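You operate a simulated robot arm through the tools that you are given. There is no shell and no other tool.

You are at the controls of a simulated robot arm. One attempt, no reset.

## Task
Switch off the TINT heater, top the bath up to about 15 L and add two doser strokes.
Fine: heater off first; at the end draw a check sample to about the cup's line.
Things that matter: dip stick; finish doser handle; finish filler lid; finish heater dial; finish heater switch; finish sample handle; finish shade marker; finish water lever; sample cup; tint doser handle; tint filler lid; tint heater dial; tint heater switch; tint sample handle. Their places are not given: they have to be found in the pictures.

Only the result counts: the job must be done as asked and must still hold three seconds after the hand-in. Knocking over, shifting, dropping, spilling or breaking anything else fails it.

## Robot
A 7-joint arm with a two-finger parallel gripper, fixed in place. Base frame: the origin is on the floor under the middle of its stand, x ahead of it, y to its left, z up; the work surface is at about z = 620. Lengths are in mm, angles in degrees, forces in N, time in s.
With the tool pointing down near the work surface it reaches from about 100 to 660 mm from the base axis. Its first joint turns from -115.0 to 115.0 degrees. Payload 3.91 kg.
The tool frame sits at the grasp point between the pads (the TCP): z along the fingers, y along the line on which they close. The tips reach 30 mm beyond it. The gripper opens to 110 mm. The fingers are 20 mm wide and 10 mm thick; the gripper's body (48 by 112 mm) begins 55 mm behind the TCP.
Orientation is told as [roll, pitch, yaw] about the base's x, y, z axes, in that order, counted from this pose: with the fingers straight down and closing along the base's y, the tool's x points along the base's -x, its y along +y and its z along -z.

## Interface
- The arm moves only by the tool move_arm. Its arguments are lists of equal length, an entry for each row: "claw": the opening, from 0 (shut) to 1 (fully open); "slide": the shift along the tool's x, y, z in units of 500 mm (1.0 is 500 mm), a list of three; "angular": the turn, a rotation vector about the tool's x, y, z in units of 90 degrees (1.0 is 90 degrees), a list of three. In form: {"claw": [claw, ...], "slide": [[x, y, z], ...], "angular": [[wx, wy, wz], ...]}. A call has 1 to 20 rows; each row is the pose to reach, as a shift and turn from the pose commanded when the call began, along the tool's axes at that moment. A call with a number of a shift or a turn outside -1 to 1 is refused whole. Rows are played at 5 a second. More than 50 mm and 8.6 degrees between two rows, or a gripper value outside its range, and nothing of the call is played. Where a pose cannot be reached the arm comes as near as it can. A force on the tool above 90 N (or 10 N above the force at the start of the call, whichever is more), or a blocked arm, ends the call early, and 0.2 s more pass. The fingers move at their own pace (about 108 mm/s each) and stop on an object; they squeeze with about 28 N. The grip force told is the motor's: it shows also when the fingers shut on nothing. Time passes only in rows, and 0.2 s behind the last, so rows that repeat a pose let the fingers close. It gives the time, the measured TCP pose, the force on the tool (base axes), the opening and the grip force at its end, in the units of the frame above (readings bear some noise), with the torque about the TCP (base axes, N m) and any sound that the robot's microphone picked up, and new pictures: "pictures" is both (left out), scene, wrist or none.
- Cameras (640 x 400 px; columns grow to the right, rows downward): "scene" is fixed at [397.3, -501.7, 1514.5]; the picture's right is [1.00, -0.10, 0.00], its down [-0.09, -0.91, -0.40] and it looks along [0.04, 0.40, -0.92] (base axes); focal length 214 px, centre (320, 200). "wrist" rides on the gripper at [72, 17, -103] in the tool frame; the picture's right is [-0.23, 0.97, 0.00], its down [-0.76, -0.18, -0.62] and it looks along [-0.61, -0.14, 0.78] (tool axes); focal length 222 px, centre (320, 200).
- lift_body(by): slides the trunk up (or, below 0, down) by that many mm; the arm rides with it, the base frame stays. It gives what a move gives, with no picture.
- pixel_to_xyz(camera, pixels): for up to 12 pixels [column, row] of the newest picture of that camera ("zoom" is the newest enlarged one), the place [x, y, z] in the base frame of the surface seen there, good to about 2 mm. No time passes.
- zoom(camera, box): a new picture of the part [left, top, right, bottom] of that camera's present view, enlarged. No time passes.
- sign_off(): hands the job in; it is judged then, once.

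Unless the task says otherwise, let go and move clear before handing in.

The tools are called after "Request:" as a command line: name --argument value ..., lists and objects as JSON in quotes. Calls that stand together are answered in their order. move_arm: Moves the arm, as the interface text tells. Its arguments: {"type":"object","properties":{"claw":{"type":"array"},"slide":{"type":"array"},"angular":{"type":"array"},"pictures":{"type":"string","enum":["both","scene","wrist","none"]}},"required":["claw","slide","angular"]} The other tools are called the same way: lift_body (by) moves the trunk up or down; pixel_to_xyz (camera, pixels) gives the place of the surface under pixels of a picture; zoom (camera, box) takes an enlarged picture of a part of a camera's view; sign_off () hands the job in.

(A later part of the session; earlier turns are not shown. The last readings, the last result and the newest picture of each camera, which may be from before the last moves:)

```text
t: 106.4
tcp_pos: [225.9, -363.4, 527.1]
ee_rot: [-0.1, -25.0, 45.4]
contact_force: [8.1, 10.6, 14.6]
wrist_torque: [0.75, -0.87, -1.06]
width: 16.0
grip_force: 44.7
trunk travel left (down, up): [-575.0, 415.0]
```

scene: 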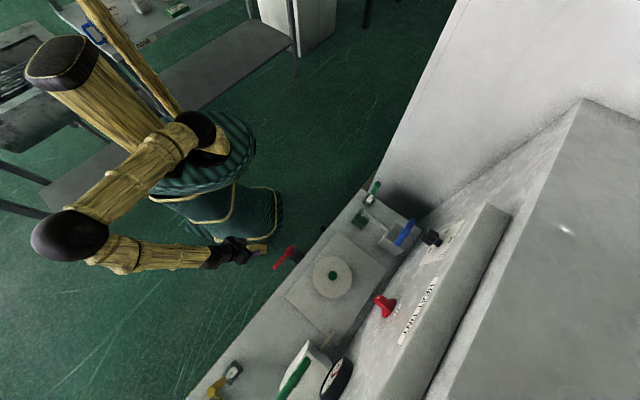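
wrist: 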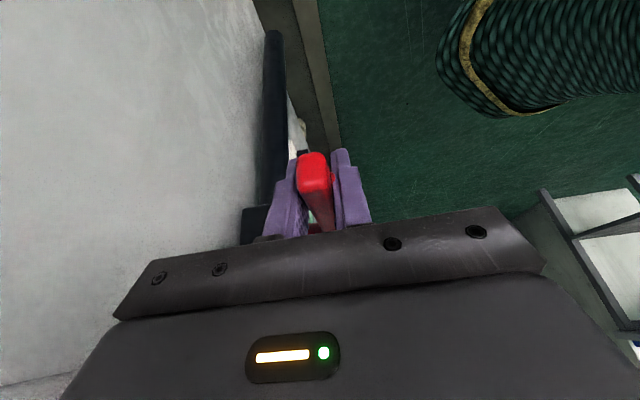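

The lever is closed against its stop again (z≈527). I'll release and read the gauge from the look pose.

Request:
move_arm --claw '[0.6, 0.6, 0.6, 0.6, 0.3, 0, 0, 0]' --slide '[[0, 0, 0], [0, 0, -0.05], [0, 0, -0.13], [-0.02, 0, -0.21], [-0.0484, 0.08, -0.21], [-0.0484, 0.16, -0.21], [-0.0484, 0.232, -0.21], [-0.0484, 0.232, -0.21]]' --angular '[[0, 0, 0], [0, 0, 0], [0, 0, 0], [0, 0, 0], [0, 0, 0], [0, 0, 0], [0, 0, 0], [0, 0, 0]]' --pictures "wrist"

Request:
zoom --camera "wrist" --box '[160, 80, 310, 250]'

Request:
zoom --camera "wrist" --box '[225, 170, 265, 245]'

```text
t: 108.2
tcp_pos: [128.1, -300.0, 634.6]
ee_rot: [-0.1, -25.2, 45.5]
contact_force: [0.8, -0.1, -0.1]
wrist_torque: [-0.01, 0.0, -0.02]
width: 0.0
grip_force: 28.4
trunk travel left (down, up): [-575.0, 415.0]
```

wrist: 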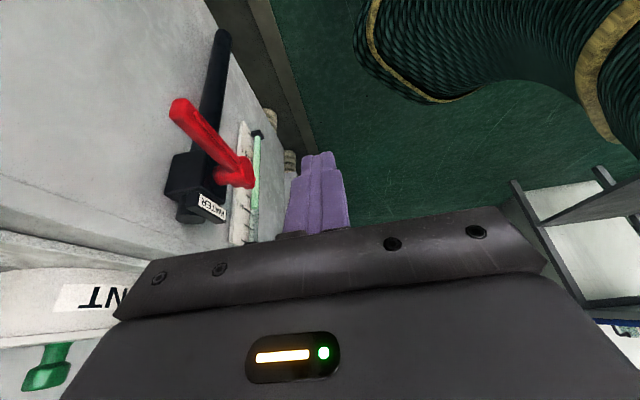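

```text
2.35 times, centred on (235, 165) of wrist
```

zoom: 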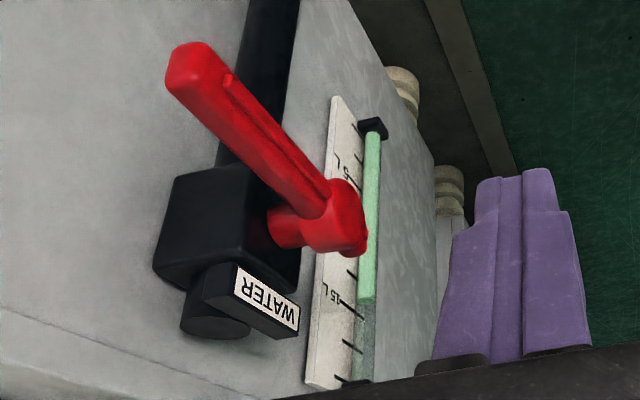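

```text
5.33 times, centred on (245, 208) of wrist
```

zoom: 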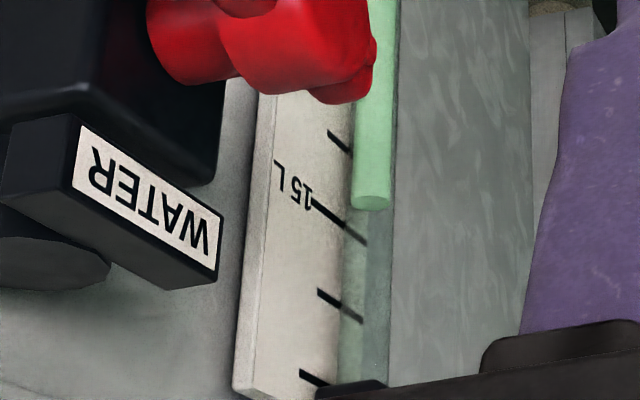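

Request:
pixel_to_xyz --camera "zoom" --pixels '[[370, 200], [365, 207], [375, 205], [370, 206], [372, 195], [330, 215], [330, 298], [338, 137], [360, 203], [380, 203]]'

```text
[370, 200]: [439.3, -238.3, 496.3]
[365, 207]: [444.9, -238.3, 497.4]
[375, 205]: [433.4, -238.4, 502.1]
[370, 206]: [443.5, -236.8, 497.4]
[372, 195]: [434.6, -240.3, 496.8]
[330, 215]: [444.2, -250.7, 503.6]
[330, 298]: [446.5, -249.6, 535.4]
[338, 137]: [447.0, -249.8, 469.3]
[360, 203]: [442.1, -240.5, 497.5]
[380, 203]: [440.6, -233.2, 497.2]
```

The level is z≈497.4 (≈14.5 L). One short opening of about 0.3 L will bring it to ~14.8 L, leaving room for the two doses.

Request:
move_arm --claw '[0.6, 0.6, 0.6, 0.6, 0.6, 0.6, 0, 0, 0]' --slide '[[0, -0.08, 0], [0, -0.16, 0], [0.024, -0.235, 0.03], [0.0484, -0.235, 0.1], [0.0484, -0.235, 0.17], [0.0484, -0.235, 0.21], [0.0484, -0.235, 0.21], [0.0484, -0.235, 0.21], [0.0484, -0.235, 0.21]]' --angular '[[0, 0, 0], [0, 0, 0], [0, 0, 0], [0, 0, 0], [0, 0, 0], [0, 0, 0], [0, 0, 0], [0, 0, 0], [0, 0, 0]]' --pictures "wrist"

```text
t: 110.2
tcp_pos: [225.3, -364.3, 526.8]
ee_rot: [0.0, -25.0, 45.3]
contact_force: [-7.6, 11.7, -3.5]
wrist_torque: [-1.1, 0.51, -1.4]
width: 15.9
grip_force: 45.2
trunk travel left (down, up): [-575.0, 415.0]
```

wrist: 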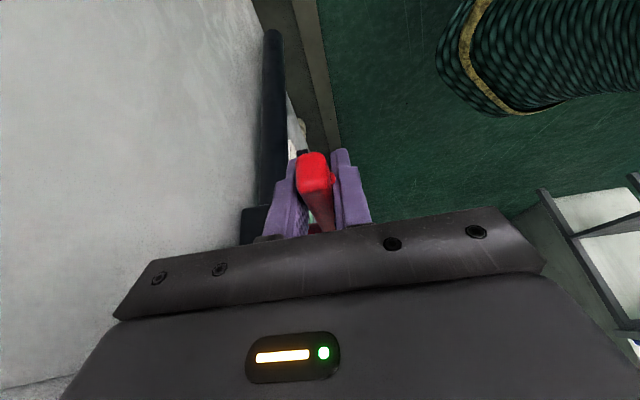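

Request:
move_arm --claw '[0, 0, 0, 0, 0, 0, 0, 0, 0, 0, 0, 0, 0]' --slide '[[-0.0115, 0, -0.0202], [-0.026, 0, -0.0384], [-0.0432, 0, -0.0542], [-0.0626, 0, -0.067], [-0.0838, 0, -0.0768], [-0.0838, 0, -0.0768], [-0.0838, 0, -0.0768], [-0.0626, 0, -0.067], [-0.0432, 0, -0.0542], [-0.026, 0, -0.0384], [-0.0115, 0, -0.0202], [0.0005, 0, 0.001], [0.0005, 0, 0.001]]' --angular '[[0, 0, 0], [0, 0, 0], [0, 0, 0], [0, 0, 0], [0, 0, 0], [0, 0, 0], [0, 0, 0], [0, 0, 0], [0, 0, 0], [0, 0, 0], [0, 0, 0], [0, 0, 0], [0, 0, 0]]' --pictures "none"

Request:
move_arm --claw '[0.6, 0.6, 0.6, 0.6, 0.3, 0, 0, 0]' --slide '[[0, 0, 0], [0, 0, -0.05], [0, 0, -0.13], [-0.02, 0, -0.21], [-0.0484, 0.08, -0.21], [-0.0484, 0.16, -0.21], [-0.0484, 0.232, -0.21], [-0.0484, 0.232, -0.21]]' --angular '[[0, 0, 0], [0, 0, 0], [0, 0, 0], [0, 0, 0], [0, 0, 0], [0, 0, 0], [0, 0, 0], [0, 0, 0]]' --pictures "wrist"

Request:
zoom --camera "wrist" --box '[225, 170, 265, 245]'

```text
t: 113.0
tcp_pos: [226.2, -363.6, 528.3]
ee_rot: [-0.1, -25.2, 45.6]
contact_force: [-4.2, 25.7, 14.1]
wrist_torque: [0.51, -1.02, -1.22]
width: 15.8
grip_force: 44.9
trunk travel left (down, up): [-575.0, 415.0]
```

```text
t: 114.8
tcp_pos: [127.7, -300.9, 632.2]
ee_rot: [-0.2, -25.0, 45.5]
contact_force: [-0.7, -0.6, 0.1]
wrist_torque: [-0.03, 0.01, 0.01]
width: 0.1
grip_force: 28.1
trunk travel left (down, up): [-575.0, 415.0]
```

wrist: 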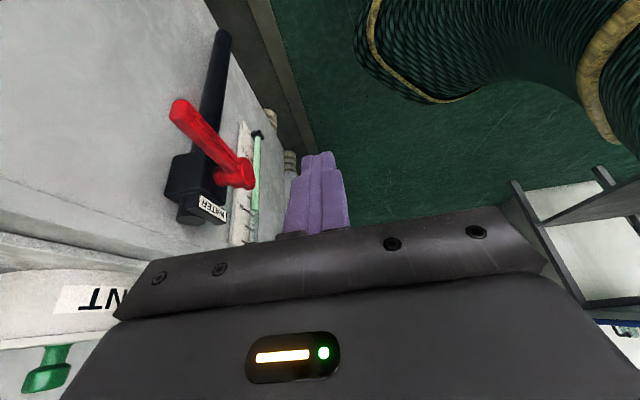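

```text
5.33 times, centred on (245, 208) of wrist
```

zoom: 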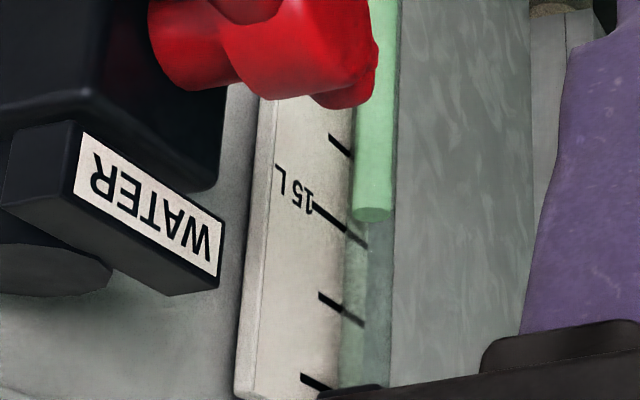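

Request:
pixel_to_xyz --camera "zoom" --pixels '[[370, 212], [365, 217], [375, 216], [370, 217], [360, 215], [385, 213], [330, 217], [338, 143]]'

Request:
pixel_to_xyz --camera "wrist" --pixels '[[182, 112], [200, 130], [230, 160]]'

```text
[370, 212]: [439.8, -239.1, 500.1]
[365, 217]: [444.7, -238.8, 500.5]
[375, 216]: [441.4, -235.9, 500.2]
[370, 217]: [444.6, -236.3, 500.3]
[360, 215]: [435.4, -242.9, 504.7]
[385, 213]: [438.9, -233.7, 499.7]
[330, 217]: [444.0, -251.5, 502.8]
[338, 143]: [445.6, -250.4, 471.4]
```

```text
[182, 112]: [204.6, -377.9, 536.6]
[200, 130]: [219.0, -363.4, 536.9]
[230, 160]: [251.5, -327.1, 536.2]
```

The level is z≈500 (≈14.75 L) and the lever is fully closed. Next the doser: I'll raise the trunk and turn the tool to look down on the doser's green T-handle.

Request:
lift_body --by 250

Request:
move_arm --claw '[0.5, 0.5, 0.5, 0.5]' --slide '[[0, 0, 0], [0, 0, 0], [0, 0, 0], [0, 0, 0]]' --angular '[[0, 0.0694, 0], [0, 0.1389, 0], [0, 0.2083, 0], [0, 0.2778, 0]]' --pictures "none"

Request:
move_arm --claw '[0.5, 0.5, 0.5, 0.5, 0.5, 0.5, 0.5, 0.5, 0.5, 0.5, 0.5]' --slide '[[0, 0, 0], [0, 0, 0], [0, 0, 0], [0, 0, 0], [0, 0, 0], [0, 0, 0], [0, 0, 0], [0, 0, 0], [0, 0, 0], [0, 0, 0], [0, 0, 0]]' --angular '[[0, 0, 0.0909], [0, 0, 0.1818], [0, 0, 0.2727], [0, 0, 0.3636], [0, 0, 0.4545], [0, 0, 0.5455], [0, 0, 0.6364], [0, 0, 0.7273], [0, 0, 0.8182], [0, 0, 0.9091], [0, 0, 1.0]]' --pictures "both"

```text
t: 117.3
tcp_pos: [129.1, -301.7, 882.5]
ee_rot: [-0.3, -25.0, 45.5]
contact_force: [0.5, 1.3, 0.2]
wrist_torque: [-0.04, 0.03, 0.03]
width: 0.0
grip_force: 28.3
trunk travel left (down, up): [-825.0, 165.0]
```

```text
t: 118.3
tcp_pos: [130.3, -301.1, 882.6]
ee_rot: [-0.2, 0.1, 45.4]
contact_force: [0.4, 0.5, -0.9]
wrist_torque: [0.01, 0.03, 0.01]
width: 55.0
grip_force: 0.1
trunk travel left (down, up): [-825.0, 165.0]
```

```text
t: 120.7
tcp_pos: [128.9, -301.7, 882.2]
ee_rot: [0.1, -0.2, -44.7]
contact_force: [-0.2, 0.2, 0.7]
wrist_torque: [-0.03, -0.02, 0.01]
width: 55.1
grip_force: 0.1
trunk travel left (down, up): [-825.0, 165.0]
```

scene: 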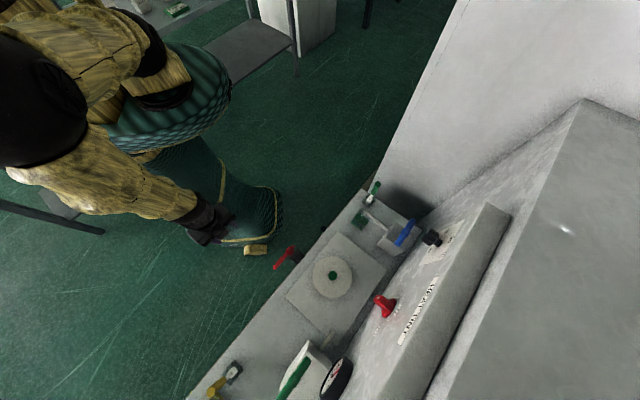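
wrist: 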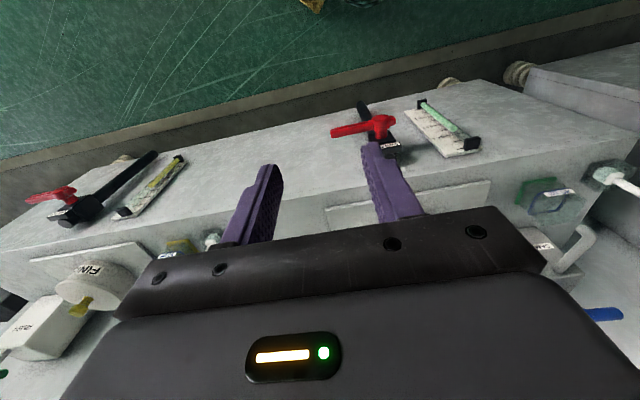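

Now I'll rise and move over in front of the doser for a close look at its handle.

Request:
move_arm --claw '[0.5, 0.5, 0.5, 0.5, 0.5, 0.5, 0.5]' --slide '[[-0.0559, -0.0337, -0.048], [-0.1117, -0.0674, -0.096], [-0.1676, -0.1011, -0.144], [-0.2234, -0.1349, -0.192], [-0.2793, -0.1686, -0.24], [-0.3351, -0.2023, -0.288], [-0.391, -0.236, -0.336]]' --angular '[[0, 0, 0], [0, 0, 0], [0, 0, 0], [0, 0, 0], [0, 0, 0], [0, 0, 0], [0, 0, 0]]' --pictures "both"

Request:
zoom --camera "wrist" --box '[200, 80, 440, 230]'

```text
t: 122.3
tcp_pos: [184.9, -522.8, 1050.9]
ee_rot: [0.1, -0.1, -44.5]
contact_force: [0.6, -0.2, 0.8]
wrist_torque: [0.02, 0.03, 0.0]
width: 54.9
grip_force: 0.0
trunk travel left (down, up): [-825.0, 165.0]
```

scene: 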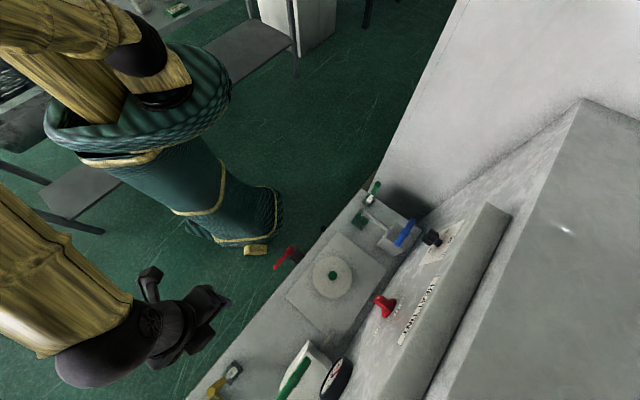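
wrist: 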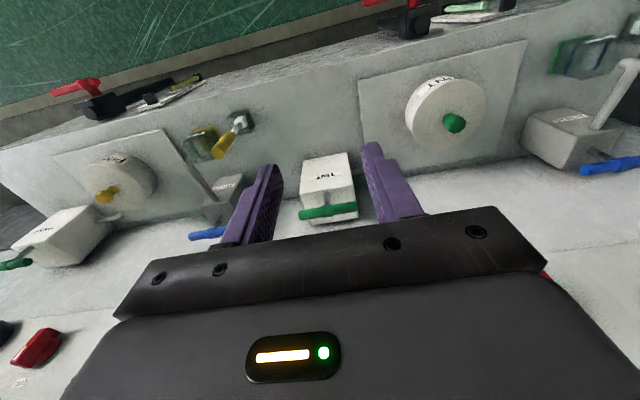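

```text
2.67 times, centred on (320, 155) of wrist
```

zoom: 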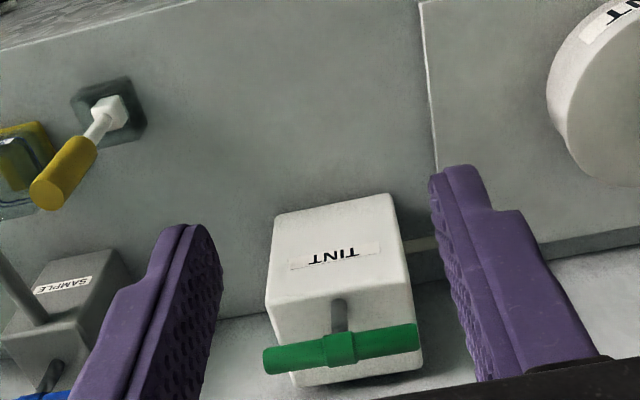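

The doser shows a front label face and the green bar on a rod over it. I'll measure the box, rod and bar.

Request:
pixel_to_xyz --camera "zoom" --pixels '[[290, 225], [385, 215], [280, 290], [400, 280], [290, 310], [405, 300], [300, 380], [420, 365], [340, 310], [270, 360], [340, 350], [412, 338]]'

Request:
zoom --camera "wrist" --box '[290, 140, 370, 230]'

```text
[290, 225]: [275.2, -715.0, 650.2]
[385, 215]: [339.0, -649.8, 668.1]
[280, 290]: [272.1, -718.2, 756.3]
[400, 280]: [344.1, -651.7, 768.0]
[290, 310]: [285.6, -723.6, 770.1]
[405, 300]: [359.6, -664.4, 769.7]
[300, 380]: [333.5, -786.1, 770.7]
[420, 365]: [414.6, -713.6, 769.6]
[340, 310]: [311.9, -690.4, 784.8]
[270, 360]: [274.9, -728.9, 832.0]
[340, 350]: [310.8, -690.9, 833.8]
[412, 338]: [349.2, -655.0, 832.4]
```

```text
4.44 times, centred on (330, 185) of wrist
```

zoom: 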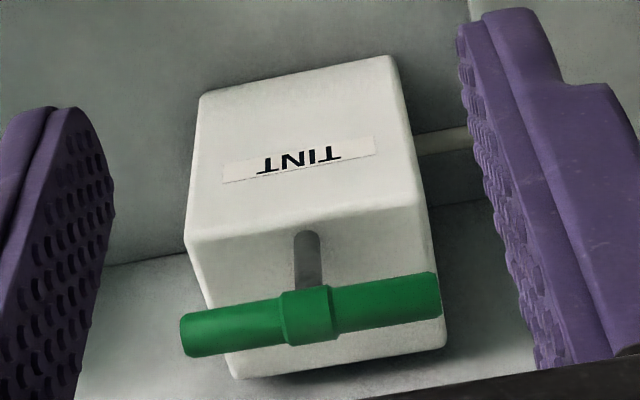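

The bar is centred at about u=−268, n=−712, top z≈835, with ~45 mm of rod above the box top (770). I'll level the tool here, then bring two slightly opened fingers over the bar to press it down.

Request:
move_arm --claw '[0.4, 0.4, 0.4, 0.4, 0.4, 0.4, 0.4, 0.4, 0.4, 0.4, 0.4]' --slide '[[0, -0.01, 0], [0, -0.02, 0], [0, -0.03, 0], [0, -0.04, 0], [0, -0.05, 0], [0, -0.058, 0], [0, -0.058, 0], [0, -0.058, 0], [0, -0.058, 0], [0, -0.058, 0], [0, -0.058, 0]]' --angular '[[0, -0.0909, 0], [0, -0.1818, 0], [0, -0.2727, 0], [0, -0.3636, 0], [0, -0.4545, 0], [0, -0.5455, 0], [0, -0.6364, 0], [0, -0.7273, 0], [0, -0.8182, 0], [0, -0.9091, 0], [0, -1.0, 0]]' --pictures "both"

```text
t: 124.7
tcp_pos: [164.5, -544.7, 1050.7]
ee_rot: [158.9, -89.7, 156.6]
contact_force: [-0.4, -0.6, 0.6]
wrist_torque: [-0.01, 0.0, -0.03]
width: 43.9
grip_force: 0.1
out of reach, approached as far as the arm can: row 5
trunk travel left (down, up): [-825.0, 165.0]
```

scene: 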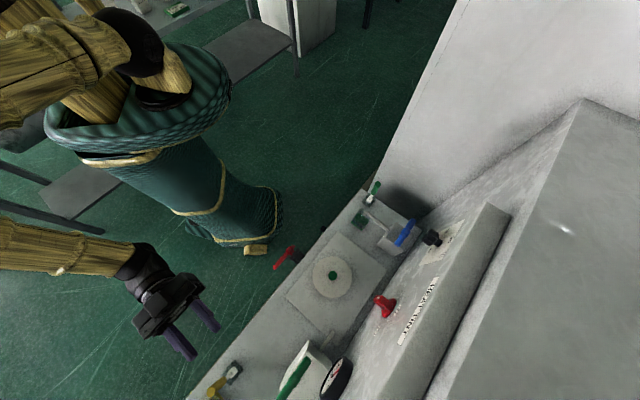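
wrist: 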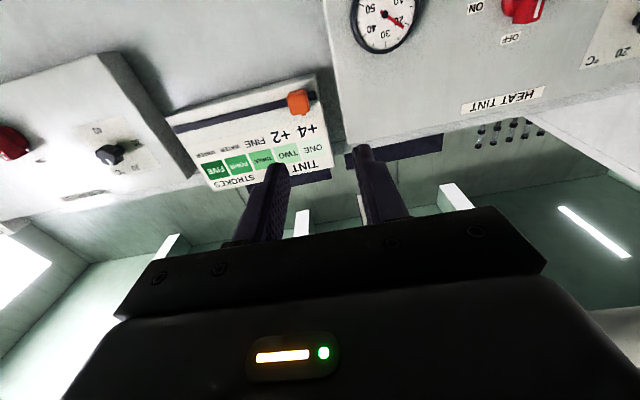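

Request:
pixel_to_xyz --camera "wrist" --pixels '[[240, 140], [200, 185], [300, 100], [320, 160], [185, 110], [330, 85], [100, 100]]'

```text
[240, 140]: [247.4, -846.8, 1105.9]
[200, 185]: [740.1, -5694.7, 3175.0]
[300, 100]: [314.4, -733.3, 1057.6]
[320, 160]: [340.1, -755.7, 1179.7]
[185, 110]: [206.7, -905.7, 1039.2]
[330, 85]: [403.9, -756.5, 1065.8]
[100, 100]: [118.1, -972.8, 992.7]
```

The shade board is well above (z>1030). I'll come down to z≈875 just in front of the doser bar.

Request:
move_arm --claw '[0.4, 0.4, 0.4, 0.4, 0.4, 0.4]' --slide '[[0.0587, 0, 0.0462], [0.1173, 0, 0.0923], [0.176, 0, 0.1385], [0.2347, 0, 0.1847], [0.2933, 0, 0.2308], [0.352, 0, 0.277]]' --angular '[[0, 0, 0], [0, 0, 0], [0, 0, 0], [0, 0, 0], [0, 0, 0], [0, 0, 0]]' --pictures "both"

```text
t: 126.1
tcp_pos: [261.5, -643.0, 875.1]
ee_rot: [128.2, -90.0, -172.7]
contact_force: [0.0, 0.0, -0.2]
wrist_torque: [0.01, -0.01, 0.03]
width: 44.2
grip_force: 0.0
trunk travel left (down, up): [-825.0, 165.0]
```

scene: 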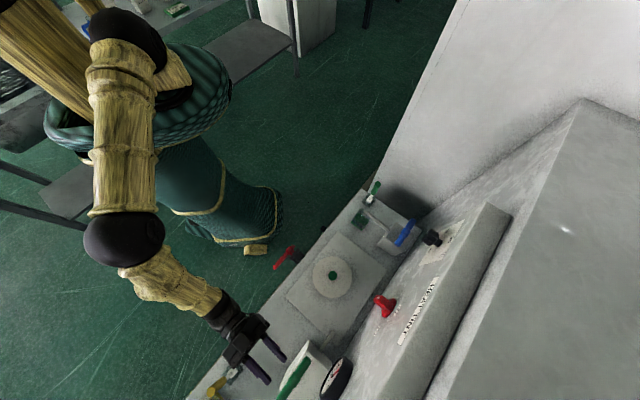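
wrist: 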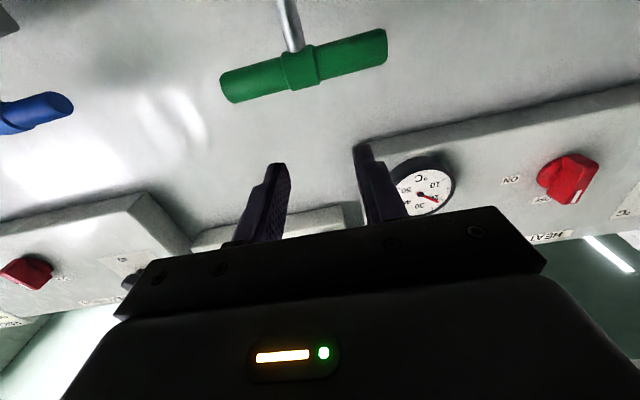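

The bar is directly ahead; I'll measure it from here.

Request:
pixel_to_xyz --camera "wrist" --pixels '[[300, 70], [300, 55], [300, 85], [240, 85], [240, 98], [240, 75], [370, 45], [370, 65], [291, 30], [287, 5]]'

```text
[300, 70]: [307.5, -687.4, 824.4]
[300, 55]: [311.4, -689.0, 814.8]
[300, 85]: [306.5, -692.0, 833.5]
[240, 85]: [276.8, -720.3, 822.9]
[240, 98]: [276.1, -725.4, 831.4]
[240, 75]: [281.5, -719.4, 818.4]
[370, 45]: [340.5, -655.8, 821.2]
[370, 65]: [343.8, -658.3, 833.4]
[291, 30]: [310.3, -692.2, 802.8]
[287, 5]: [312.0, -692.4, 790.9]
```

Bar centre is n≈−714, z≈824. I'll move forward over it and lower to just above contact.

Request:
move_arm --claw '[0.4, 0.4, 0.4, 0.4]' --slide '[[0, 0.002, 0.07], [0, 0.002, 0.145], [0.025, 0.002, 0.145], [0.05, 0.002, 0.145]]' --angular '[[0, 0, 0], [0, 0, 0], [0, 0, 0], [0, 0, 0]]' --pictures "both"

Request:
zoom --camera "scene" --box '[240, 320, 350, 400]'

```text
t: 127.1
tcp_pos: [314.4, -689.7, 850.6]
ee_rot: [134.5, -89.8, -179.2]
contact_force: [-0.4, -0.4, -0.4]
wrist_torque: [-0.02, 0.01, -0.01]
width: 43.8
grip_force: 0.0
trunk travel left (down, up): [-825.0, 165.0]
```

scene: 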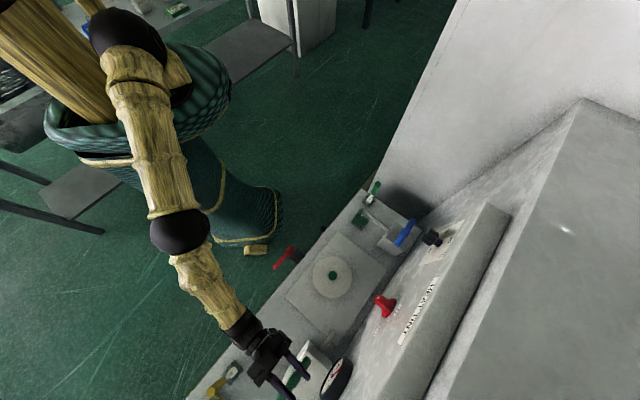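
wrist: 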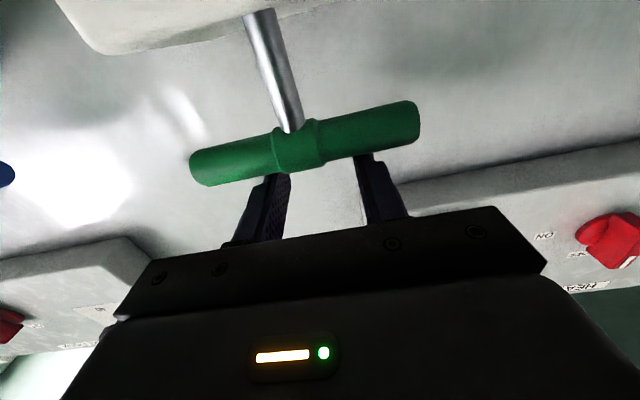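

```text
5.00 times, centred on (295, 360) of scene
```

zoom: 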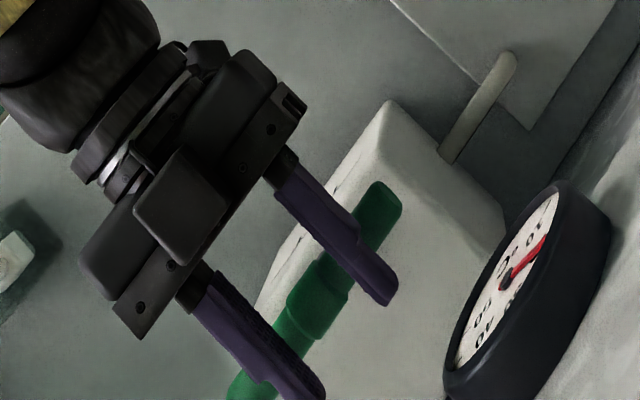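

Both fingers lie over the bar on either side of its hub. I'll press straight down slowly and watch the force and travel.

Request:
move_arm --claw '[0.4, 0.4, 0.4, 0.4, 0.4, 0.4]' --slide '[[0.012, 0, 0], [0.024, 0, 0], [0.036, 0, 0], [0.048, 0, 0], [0.06, 0, 0], [0.07, 0, 0]]' --angular '[[0, 0, 0], [0, 0, 0], [0, 0, 0], [0, 0, 0], [0, 0, 0], [0, 0, 0]]' --pictures "both"

```text
t: 128.7
tcp_pos: [324.6, -712.4, 852.3]
ee_rot: [-147.8, -87.0, 103.4]
contact_force: [0.1, 0.8, 0.1]
wrist_torque: [0.0, -0.01, 0.0]
width: 44.1
grip_force: 0.0
trunk travel left (down, up): [-825.0, 165.0]
stopped in row 6: the arm was blocked; the commanded pose is now the measured one
```

scene: 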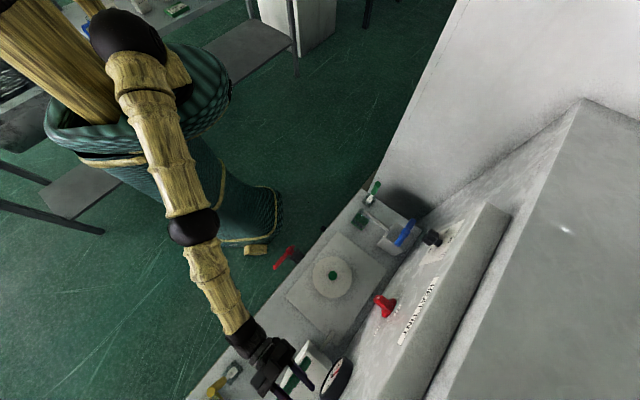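
wrist: 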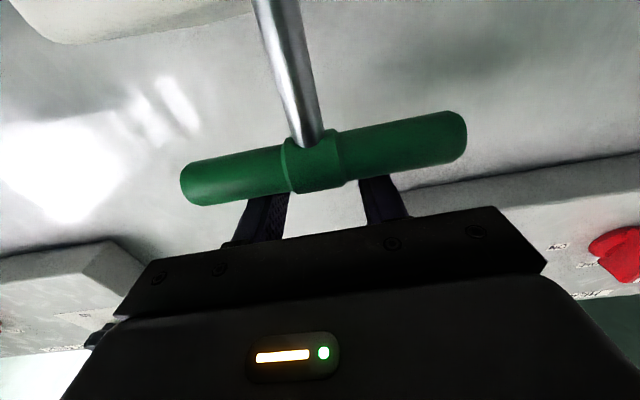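

The arm reports being blocked with no force on the tool, so some other link may be touching. I'll measure the forearm and hand clearance.

Request:
pixel_to_xyz --camera "scene" --pixels '[[193, 228], [205, 260], [220, 295], [235, 320], [245, 335], [255, 350], [265, 375], [180, 170], [285, 345], [262, 345]]'

Request:
zoom --camera "scene" --box '[200, 300, 350, 400]'

```text
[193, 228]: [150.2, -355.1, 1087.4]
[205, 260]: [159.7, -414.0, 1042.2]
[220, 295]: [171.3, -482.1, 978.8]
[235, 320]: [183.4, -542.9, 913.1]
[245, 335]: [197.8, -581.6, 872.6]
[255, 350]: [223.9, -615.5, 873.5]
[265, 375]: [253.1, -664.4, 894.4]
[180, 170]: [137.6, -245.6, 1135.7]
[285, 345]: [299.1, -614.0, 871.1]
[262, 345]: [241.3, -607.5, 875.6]
```

```text
4.00 times, centred on (275, 350) of scene
```

zoom: 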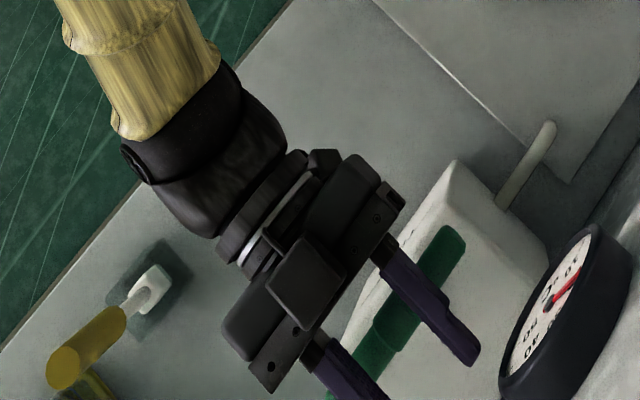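

Request:
pixel_to_xyz --camera "wrist" --pixels '[[315, 165], [315, 185], [312, 145], [230, 175], [230, 195], [400, 140], [400, 165], [270, 200], [375, 190], [290, 60], [275, 15], [100, 30]]'

Request:
pixel_to_xyz --camera "scene" --pixels '[[294, 378], [302, 366], [283, 388], [288, 375], [310, 385], [292, 395]]'

```text
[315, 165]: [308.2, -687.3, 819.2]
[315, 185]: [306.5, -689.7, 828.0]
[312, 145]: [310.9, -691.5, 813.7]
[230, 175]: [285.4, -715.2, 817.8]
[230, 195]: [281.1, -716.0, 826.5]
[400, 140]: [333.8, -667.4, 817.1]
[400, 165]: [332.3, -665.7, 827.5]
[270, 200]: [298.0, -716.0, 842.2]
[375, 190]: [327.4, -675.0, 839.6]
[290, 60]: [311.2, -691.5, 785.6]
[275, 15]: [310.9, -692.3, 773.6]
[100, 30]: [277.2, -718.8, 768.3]
```

```text
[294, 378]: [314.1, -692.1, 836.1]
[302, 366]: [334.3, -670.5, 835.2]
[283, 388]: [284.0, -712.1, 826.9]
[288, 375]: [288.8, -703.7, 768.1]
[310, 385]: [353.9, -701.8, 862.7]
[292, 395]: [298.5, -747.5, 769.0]
```

The bar is still at its full height (top z≈836). I'll back out and test the same downward motion in free space to tell whether the arm or the bar was blocking.

Request:
move_arm --claw '[0.4, 0.4, 0.4, 0.4]' --slide '[[-0.03, 0, 0], [-0.04, 0, -0.06], [-0.04, 0, -0.13], [-0.04, 0, -0.19]]' --angular '[[0, 0, 0], [0, 0, 0], [0, 0, 0], [0, 0, 0]]' --pictures "none"

Request:
move_arm --claw '[0.4, 0.4, 0.4, 0.4]' --slide '[[0.03, 0, 0], [0.06, 0, 0], [0.09, 0, 0], [0.12, 0, 0]]' --angular '[[0, -0.0333, 0], [0, -0.0333, 0], [0, -0.0333, 0], [0, -0.0333, 0]]' --pictures "both"

```text
t: 129.7
tcp_pos: [255.5, -640.4, 866.0]
ee_rot: [-148.5, -87.4, 104.2]
contact_force: [0.4, -0.7, -0.8]
wrist_torque: [0.02, -0.01, 0.0]
width: 44.0
grip_force: 0.0
trunk travel left (down, up): [-825.0, 165.0]
```

```text
t: 130.7
tcp_pos: [255.6, -643.5, 806.4]
ee_rot: [-165.2, -84.5, 120.8]
contact_force: [-0.6, -0.2, 0.0]
wrist_torque: [0.01, -0.02, 0.0]
width: 43.8
grip_force: 0.0
trunk travel left (down, up): [-825.0, 165.0]
```

scene: 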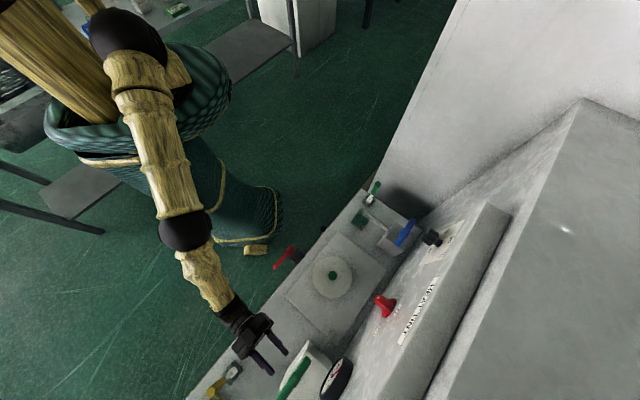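
wrist: 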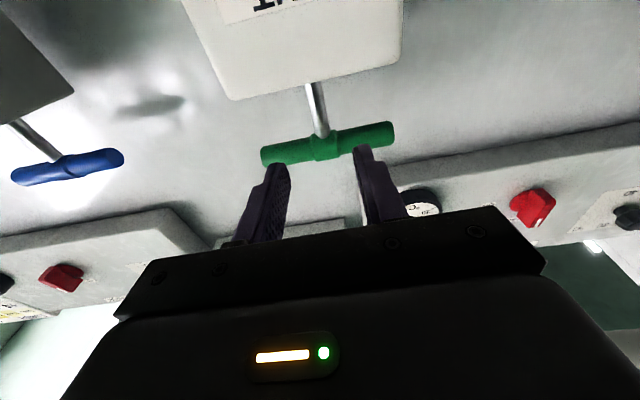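

The arm moves down freely here, so it was the bar that would not go down: the doser must be pulled up instead. I'll level the tool and place the fingers under the bar, either side of the rod.

Request:
move_arm --claw '[0.4]' --slide '[[0, 0, 0]]' --angular '[[0, 0.06, 0]]' --pictures "wrist"

```text
t: 131.1
tcp_pos: [256.5, -643.1, 806.4]
ee_rot: [-80.4, -88.5, 36.0]
contact_force: [0.3, -0.3, 0.8]
wrist_torque: [0.0, 0.0, -0.01]
width: 43.9
grip_force: 0.0
trunk travel left (down, up): [-825.0, 165.0]
```

wrist: 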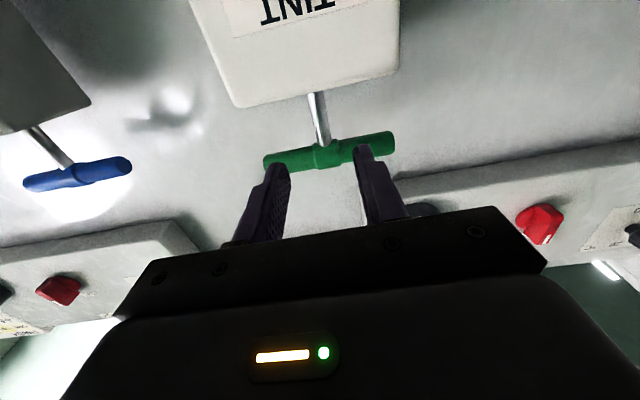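

Level now. I'll drop to z≈798 and slide under the bar, straddling the rod.

Request:
move_arm --claw '[0.4, 0.4, 0.4, 0.4]' --slide '[[0.0168, 0.008, 0], [0.0168, 0.008, 0.05], [0.0168, 0.008, 0.1], [0.0168, 0.008, 0.152]]' --angular '[[0, 0, 0.0164], [0, 0, 0.0164], [0, 0, 0.0164], [0, 0, 0.0164]]' --pictures "both"

Request:
zoom --camera "scene" --box '[230, 310, 350, 400]'

```text
t: 132.3
tcp_pos: [319.3, -721.7, 864.2]
ee_rot: [-138.6, -86.3, 93.7]
contact_force: [0.4, 26.8, -41.2]
wrist_torque: [0.3, -1.68, -0.91]
width: 43.0
grip_force: 0.1
out of reach, approached as far as the arm can: row 4
trunk travel left (down, up): [-825.0, 165.0]
stopped in row 4: the arm was blocked; the commanded pose is now the measured one
```

scene: 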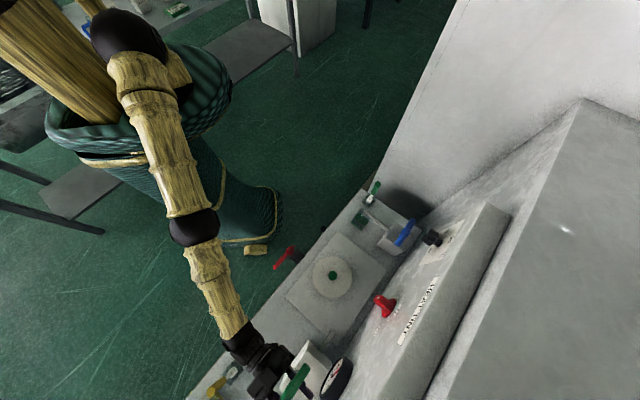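
wrist: 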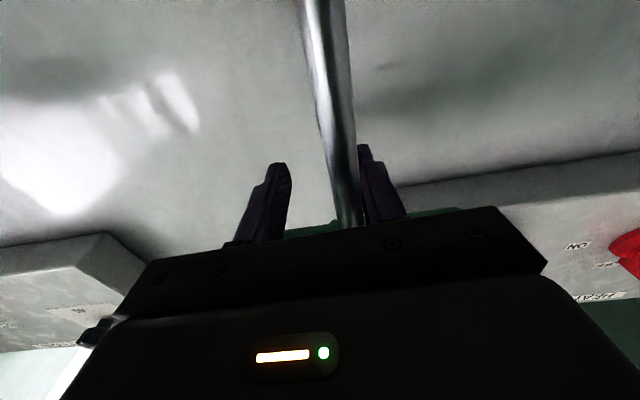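

```text
4.44 times, centred on (290, 355) of scene
```

zoom: 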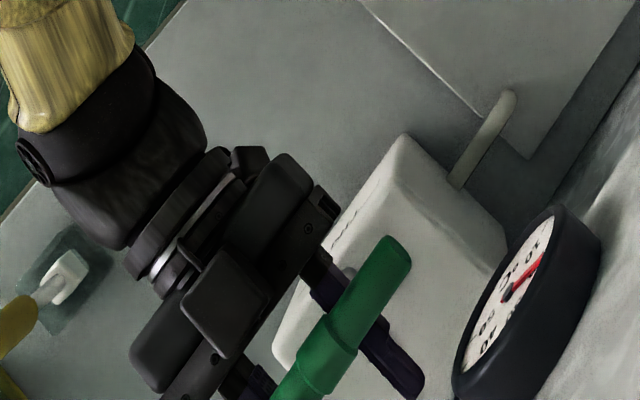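

The arm hit its reach limit and popped up, lifting the green bar with it: the bar now sits on the fingers. I'll measure how far it was raised.

Request:
pixel_to_xyz --camera "zoom" --pixels '[[385, 255], [330, 340], [345, 320], [300, 380], [400, 370], [345, 272], [385, 345]]'

Request:
pixel_to_xyz --camera "wrist" --pixels '[[330, 100], [350, 210], [315, 20], [300, 228], [430, 210]]'

```text
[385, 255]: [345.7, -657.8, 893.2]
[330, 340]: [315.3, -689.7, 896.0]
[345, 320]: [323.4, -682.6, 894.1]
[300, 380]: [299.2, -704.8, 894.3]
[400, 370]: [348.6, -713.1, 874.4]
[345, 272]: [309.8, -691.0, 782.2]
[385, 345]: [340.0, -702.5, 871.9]
```

```text
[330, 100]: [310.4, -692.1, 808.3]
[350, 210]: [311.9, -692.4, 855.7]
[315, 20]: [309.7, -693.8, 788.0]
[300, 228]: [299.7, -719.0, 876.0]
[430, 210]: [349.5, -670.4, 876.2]
```

The bar was lifted 60 mm (top z 836→895) and pulls back with 41 N. I'll lower the trunk 62 mm, keeping the arm posture, to let it down and see whether it follows.

Request:
lift_body --by -62

Request:
zoom --camera "scene" --box '[230, 310, 350, 400]'

```text
t: 133.4
tcp_pos: [319.8, -723.2, 810.3]
ee_rot: [-144.7, -85.5, 100.1]
contact_force: [2.5, 1.8, -0.9]
wrist_torque: [-0.05, -0.02, -0.04]
width: 44.6
grip_force: 0.7
trunk travel left (down, up): [-763.0, 227.0]
```

```text
4.44 times, centred on (290, 355) of scene
```

zoom: 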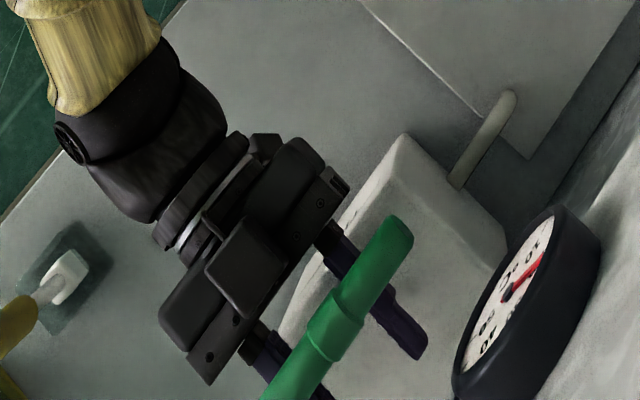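

Request:
pixel_to_xyz --camera "zoom" --pixels '[[390, 240], [340, 320], [320, 345], [300, 370], [370, 265], [400, 330], [345, 235]]'

Request:
move_arm --claw '[0.4]' --slide '[[0, 0, 0]]' --angular '[[0, 0, 0]]' --pictures "wrist"

```text
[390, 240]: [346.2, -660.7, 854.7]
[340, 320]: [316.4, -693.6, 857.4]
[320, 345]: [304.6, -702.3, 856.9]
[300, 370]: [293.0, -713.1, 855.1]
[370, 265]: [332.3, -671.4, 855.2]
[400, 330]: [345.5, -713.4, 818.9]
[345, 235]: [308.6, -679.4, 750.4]
```

```text
t: 133.8
tcp_pos: [320.1, -723.9, 810.5]
ee_rot: [-145.3, -85.4, 100.6]
contact_force: [0.1, 1.0, -0.4]
wrist_torque: [-0.02, -0.01, -0.01]
width: 44.6
grip_force: 0.5
trunk travel left (down, up): [-763.0, 227.0]
```

wrist: 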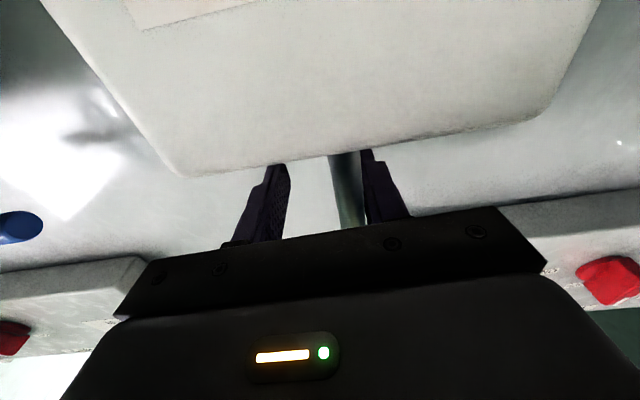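

Request:
zoom --camera "scene" --box '[230, 310, 350, 400]'

Request:
pixel_to_xyz --camera "zoom" --pixels '[[390, 240], [340, 320], [320, 345], [300, 370], [370, 265], [400, 330]]'

```text
4.44 times, centred on (290, 355) of scene
```

zoom: 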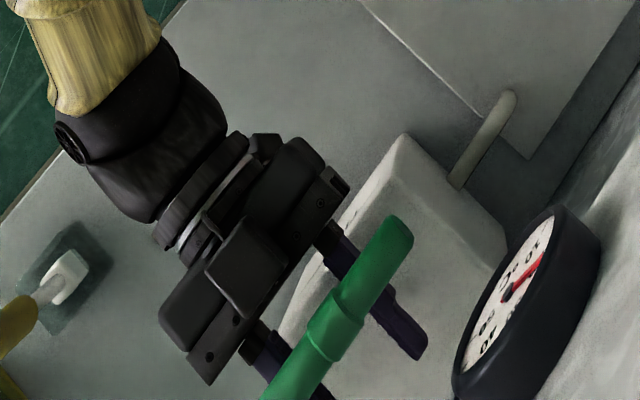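

```text
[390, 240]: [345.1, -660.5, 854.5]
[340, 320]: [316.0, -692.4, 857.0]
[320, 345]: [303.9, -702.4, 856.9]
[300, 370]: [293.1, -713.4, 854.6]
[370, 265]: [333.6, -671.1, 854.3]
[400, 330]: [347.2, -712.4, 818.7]
```

The bar stopped with its top at z≈856, 20 mm above rest, so it stays where it is left: a stroke is pull up, then push down. I'll back the fingers out from under it, then lower the trunk for better reach.

Request:
move_arm --claw '[0.4, 0.4, 0.4]' --slide '[[0, 0, -0.06], [0, 0, -0.13], [0, 0, -0.2]]' --angular '[[0, 0, 0], [0, 0, 0], [0, 0, 0]]' --pictures "both"

Request:
zoom --camera "scene" --box '[230, 310, 350, 400]'

```text
t: 134.6
tcp_pos: [247.7, -649.8, 797.8]
ee_rot: [-145.1, -85.8, 100.3]
contact_force: [0.7, 0.1, 0.1]
wrist_torque: [0.01, 0.0, 0.03]
width: 44.2
grip_force: 0.0
trunk travel left (down, up): [-763.0, 227.0]
```

scene: 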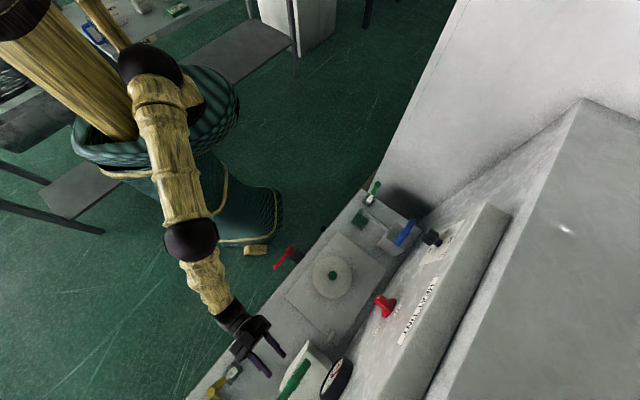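
wrist: 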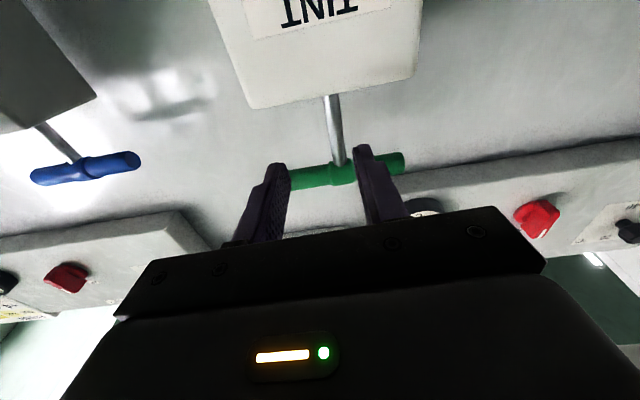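

```text
4.44 times, centred on (290, 355) of scene
```

zoom: 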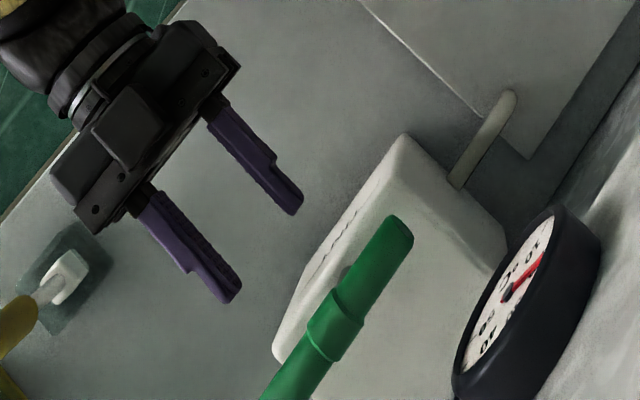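

Request:
pixel_to_xyz --camera "zoom" --pixels '[[390, 240], [340, 320], [320, 345], [300, 370], [370, 265], [350, 295]]'

Request:
pixel_to_xyz --camera "wrist" --pixels '[[335, 175], [340, 165], [395, 160], [300, 180], [335, 130], [85, 170], [125, 160], [45, 175]]'

```text
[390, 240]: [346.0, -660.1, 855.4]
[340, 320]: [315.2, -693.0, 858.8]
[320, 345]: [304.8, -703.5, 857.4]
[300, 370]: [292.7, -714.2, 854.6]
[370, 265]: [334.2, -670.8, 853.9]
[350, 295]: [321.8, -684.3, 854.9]
```

```text
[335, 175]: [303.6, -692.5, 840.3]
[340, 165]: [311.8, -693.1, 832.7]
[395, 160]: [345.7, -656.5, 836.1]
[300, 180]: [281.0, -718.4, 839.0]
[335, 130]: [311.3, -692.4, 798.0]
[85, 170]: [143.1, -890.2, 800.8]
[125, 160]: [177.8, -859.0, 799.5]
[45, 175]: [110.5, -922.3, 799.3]
```

The bar stays at +20 mm (top 856). I'll raise the arm and lower the trunk so it works at a better height, also levelling the tool.

Request:
move_arm --claw '[0.4, 0.4, 0.4, 0.4, 0.4, 0.4]' --slide '[[-0.08, 0.005, -0.03], [-0.16, 0.01, -0.06], [-0.25, 0.015, -0.06], [-0.34, 0.02, -0.06], [-0.43, 0.025, -0.06], [-0.52, 0.03, -0.06]]' --angular '[[0, 0.042, 0], [0, 0.042, 0], [0, 0.042, 0], [0, 0.042, 0], [0, 0.042, 0], [0, 0.042, 0]]' --pictures "none"

Request:
lift_body --by -150

Request:
move_arm --claw '[0.4]' --slide '[[0, 0, 0]]' --angular '[[0, 0, 0]]' --pictures "both"

```text
t: 136.0
tcp_pos: [234.8, -599.0, 1054.0]
ee_rot: [-80.3, -87.6, 35.4]
contact_force: [-0.5, 0.0, 0.3]
wrist_torque: [-0.01, 0.02, 0.0]
width: 44.1
grip_force: 0.0
trunk travel left (down, up): [-763.0, 227.0]
```

```text
t: 137.7
tcp_pos: [235.6, -599.6, 903.2]
ee_rot: [-80.3, -87.7, 35.6]
contact_force: [0.1, -0.1, 0.0]
wrist_torque: [0.03, 0.02, 0.0]
width: 44.2
grip_force: 0.1
trunk travel left (down, up): [-613.0, 377.0]
```

```text
t: 138.1
tcp_pos: [234.6, -599.4, 904.2]
ee_rot: [-80.2, -87.6, 35.4]
contact_force: [0.1, -0.3, 1.0]
wrist_torque: [0.01, -0.01, -0.02]
width: 44.1
grip_force: 0.1
trunk travel left (down, up): [-613.0, 377.0]
```

scene: 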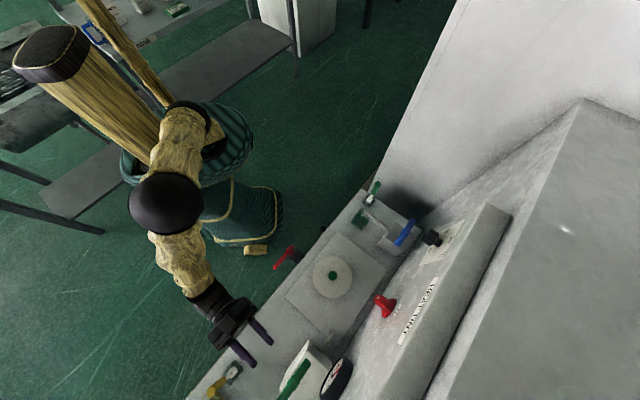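
wrist: 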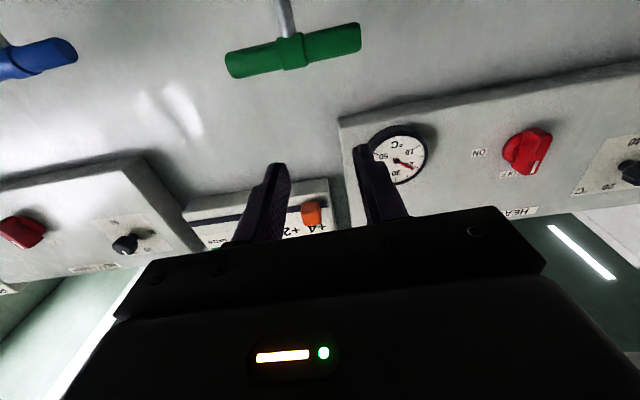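

Now I'll correct the small roll, move forward over the bar, and push it down to rest.

Request:
move_arm --claw '[0.4, 0.4, 0.4, 0.4]' --slide '[[0.004, -0.022, 0.06], [0.008, -0.022, 0.12], [0.008, -0.022, 0.18], [0.008, -0.022, 0.244]]' --angular '[[0, 0, 0.0263], [0, 0, 0.0263], [0, 0, 0.0263], [0, 0, 0.0263]]' --pictures "both"

Request:
zoom --camera "scene" --box '[230, 310, 350, 400]'

```text
t: 139.1
tcp_pos: [314.5, -691.7, 900.1]
ee_rot: [2.4, -89.5, -47.3]
contact_force: [0.3, 1.1, 0.1]
wrist_torque: [0.02, 0.0, -0.04]
width: 44.0
grip_force: 0.1
trunk travel left (down, up): [-613.0, 377.0]
```

scene: 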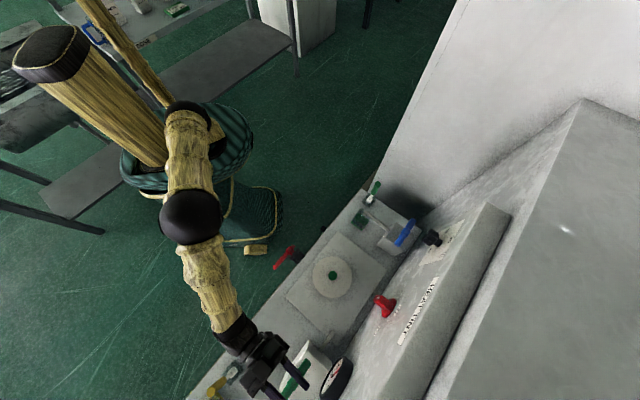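
wrist: 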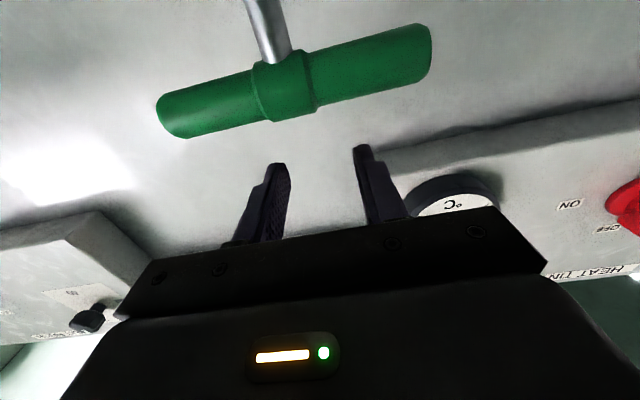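

```text
4.44 times, centred on (290, 355) of scene
```

zoom: 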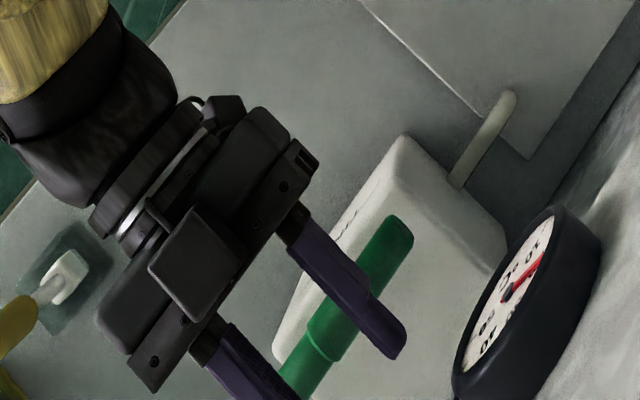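

The fingers are level above the bar. Pushing down to the rest position slowly.

Request:
move_arm --claw '[0.4, 0.4, 0.4, 0.4, 0.4, 0.4]' --slide '[[0.03, 0, 0], [0.055, 0, 0], [0.075, 0, 0], [0.09, 0, 0], [0.102, 0, 0], [0.11, 0, 0]]' --angular '[[0, 0, 0], [0, 0, 0], [0, 0, 0], [0, 0, 0], [0, 0, 0], [0, 0, 0]]' --pictures "wrist"

Request:
zoom --camera "scene" --box '[230, 310, 350, 400]'

```text
t: 140.5
tcp_pos: [313.9, -692.9, 847.3]
ee_rot: [-14.1, -89.9, -30.6]
contact_force: [0.5, 1.2, 8.5]
wrist_torque: [0.15, -0.16, 0.02]
width: 44.7
grip_force: 0.5
trunk travel left (down, up): [-613.0, 377.0]
```

wrist: 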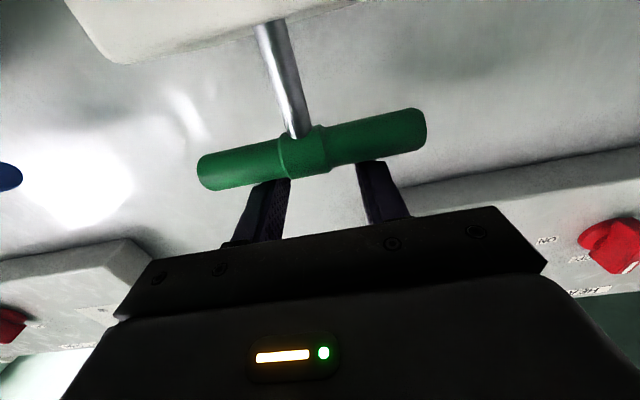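

```text
4.44 times, centred on (290, 355) of scene
```

zoom: 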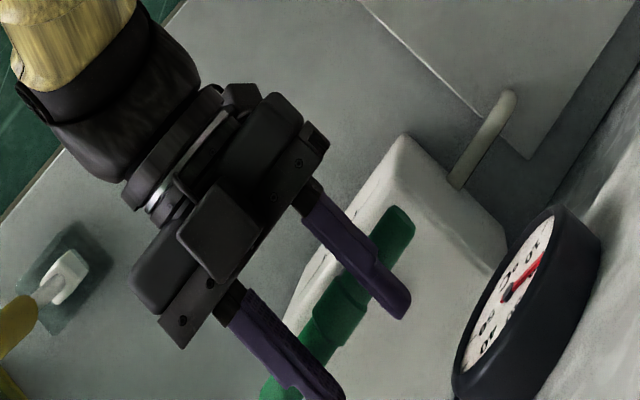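

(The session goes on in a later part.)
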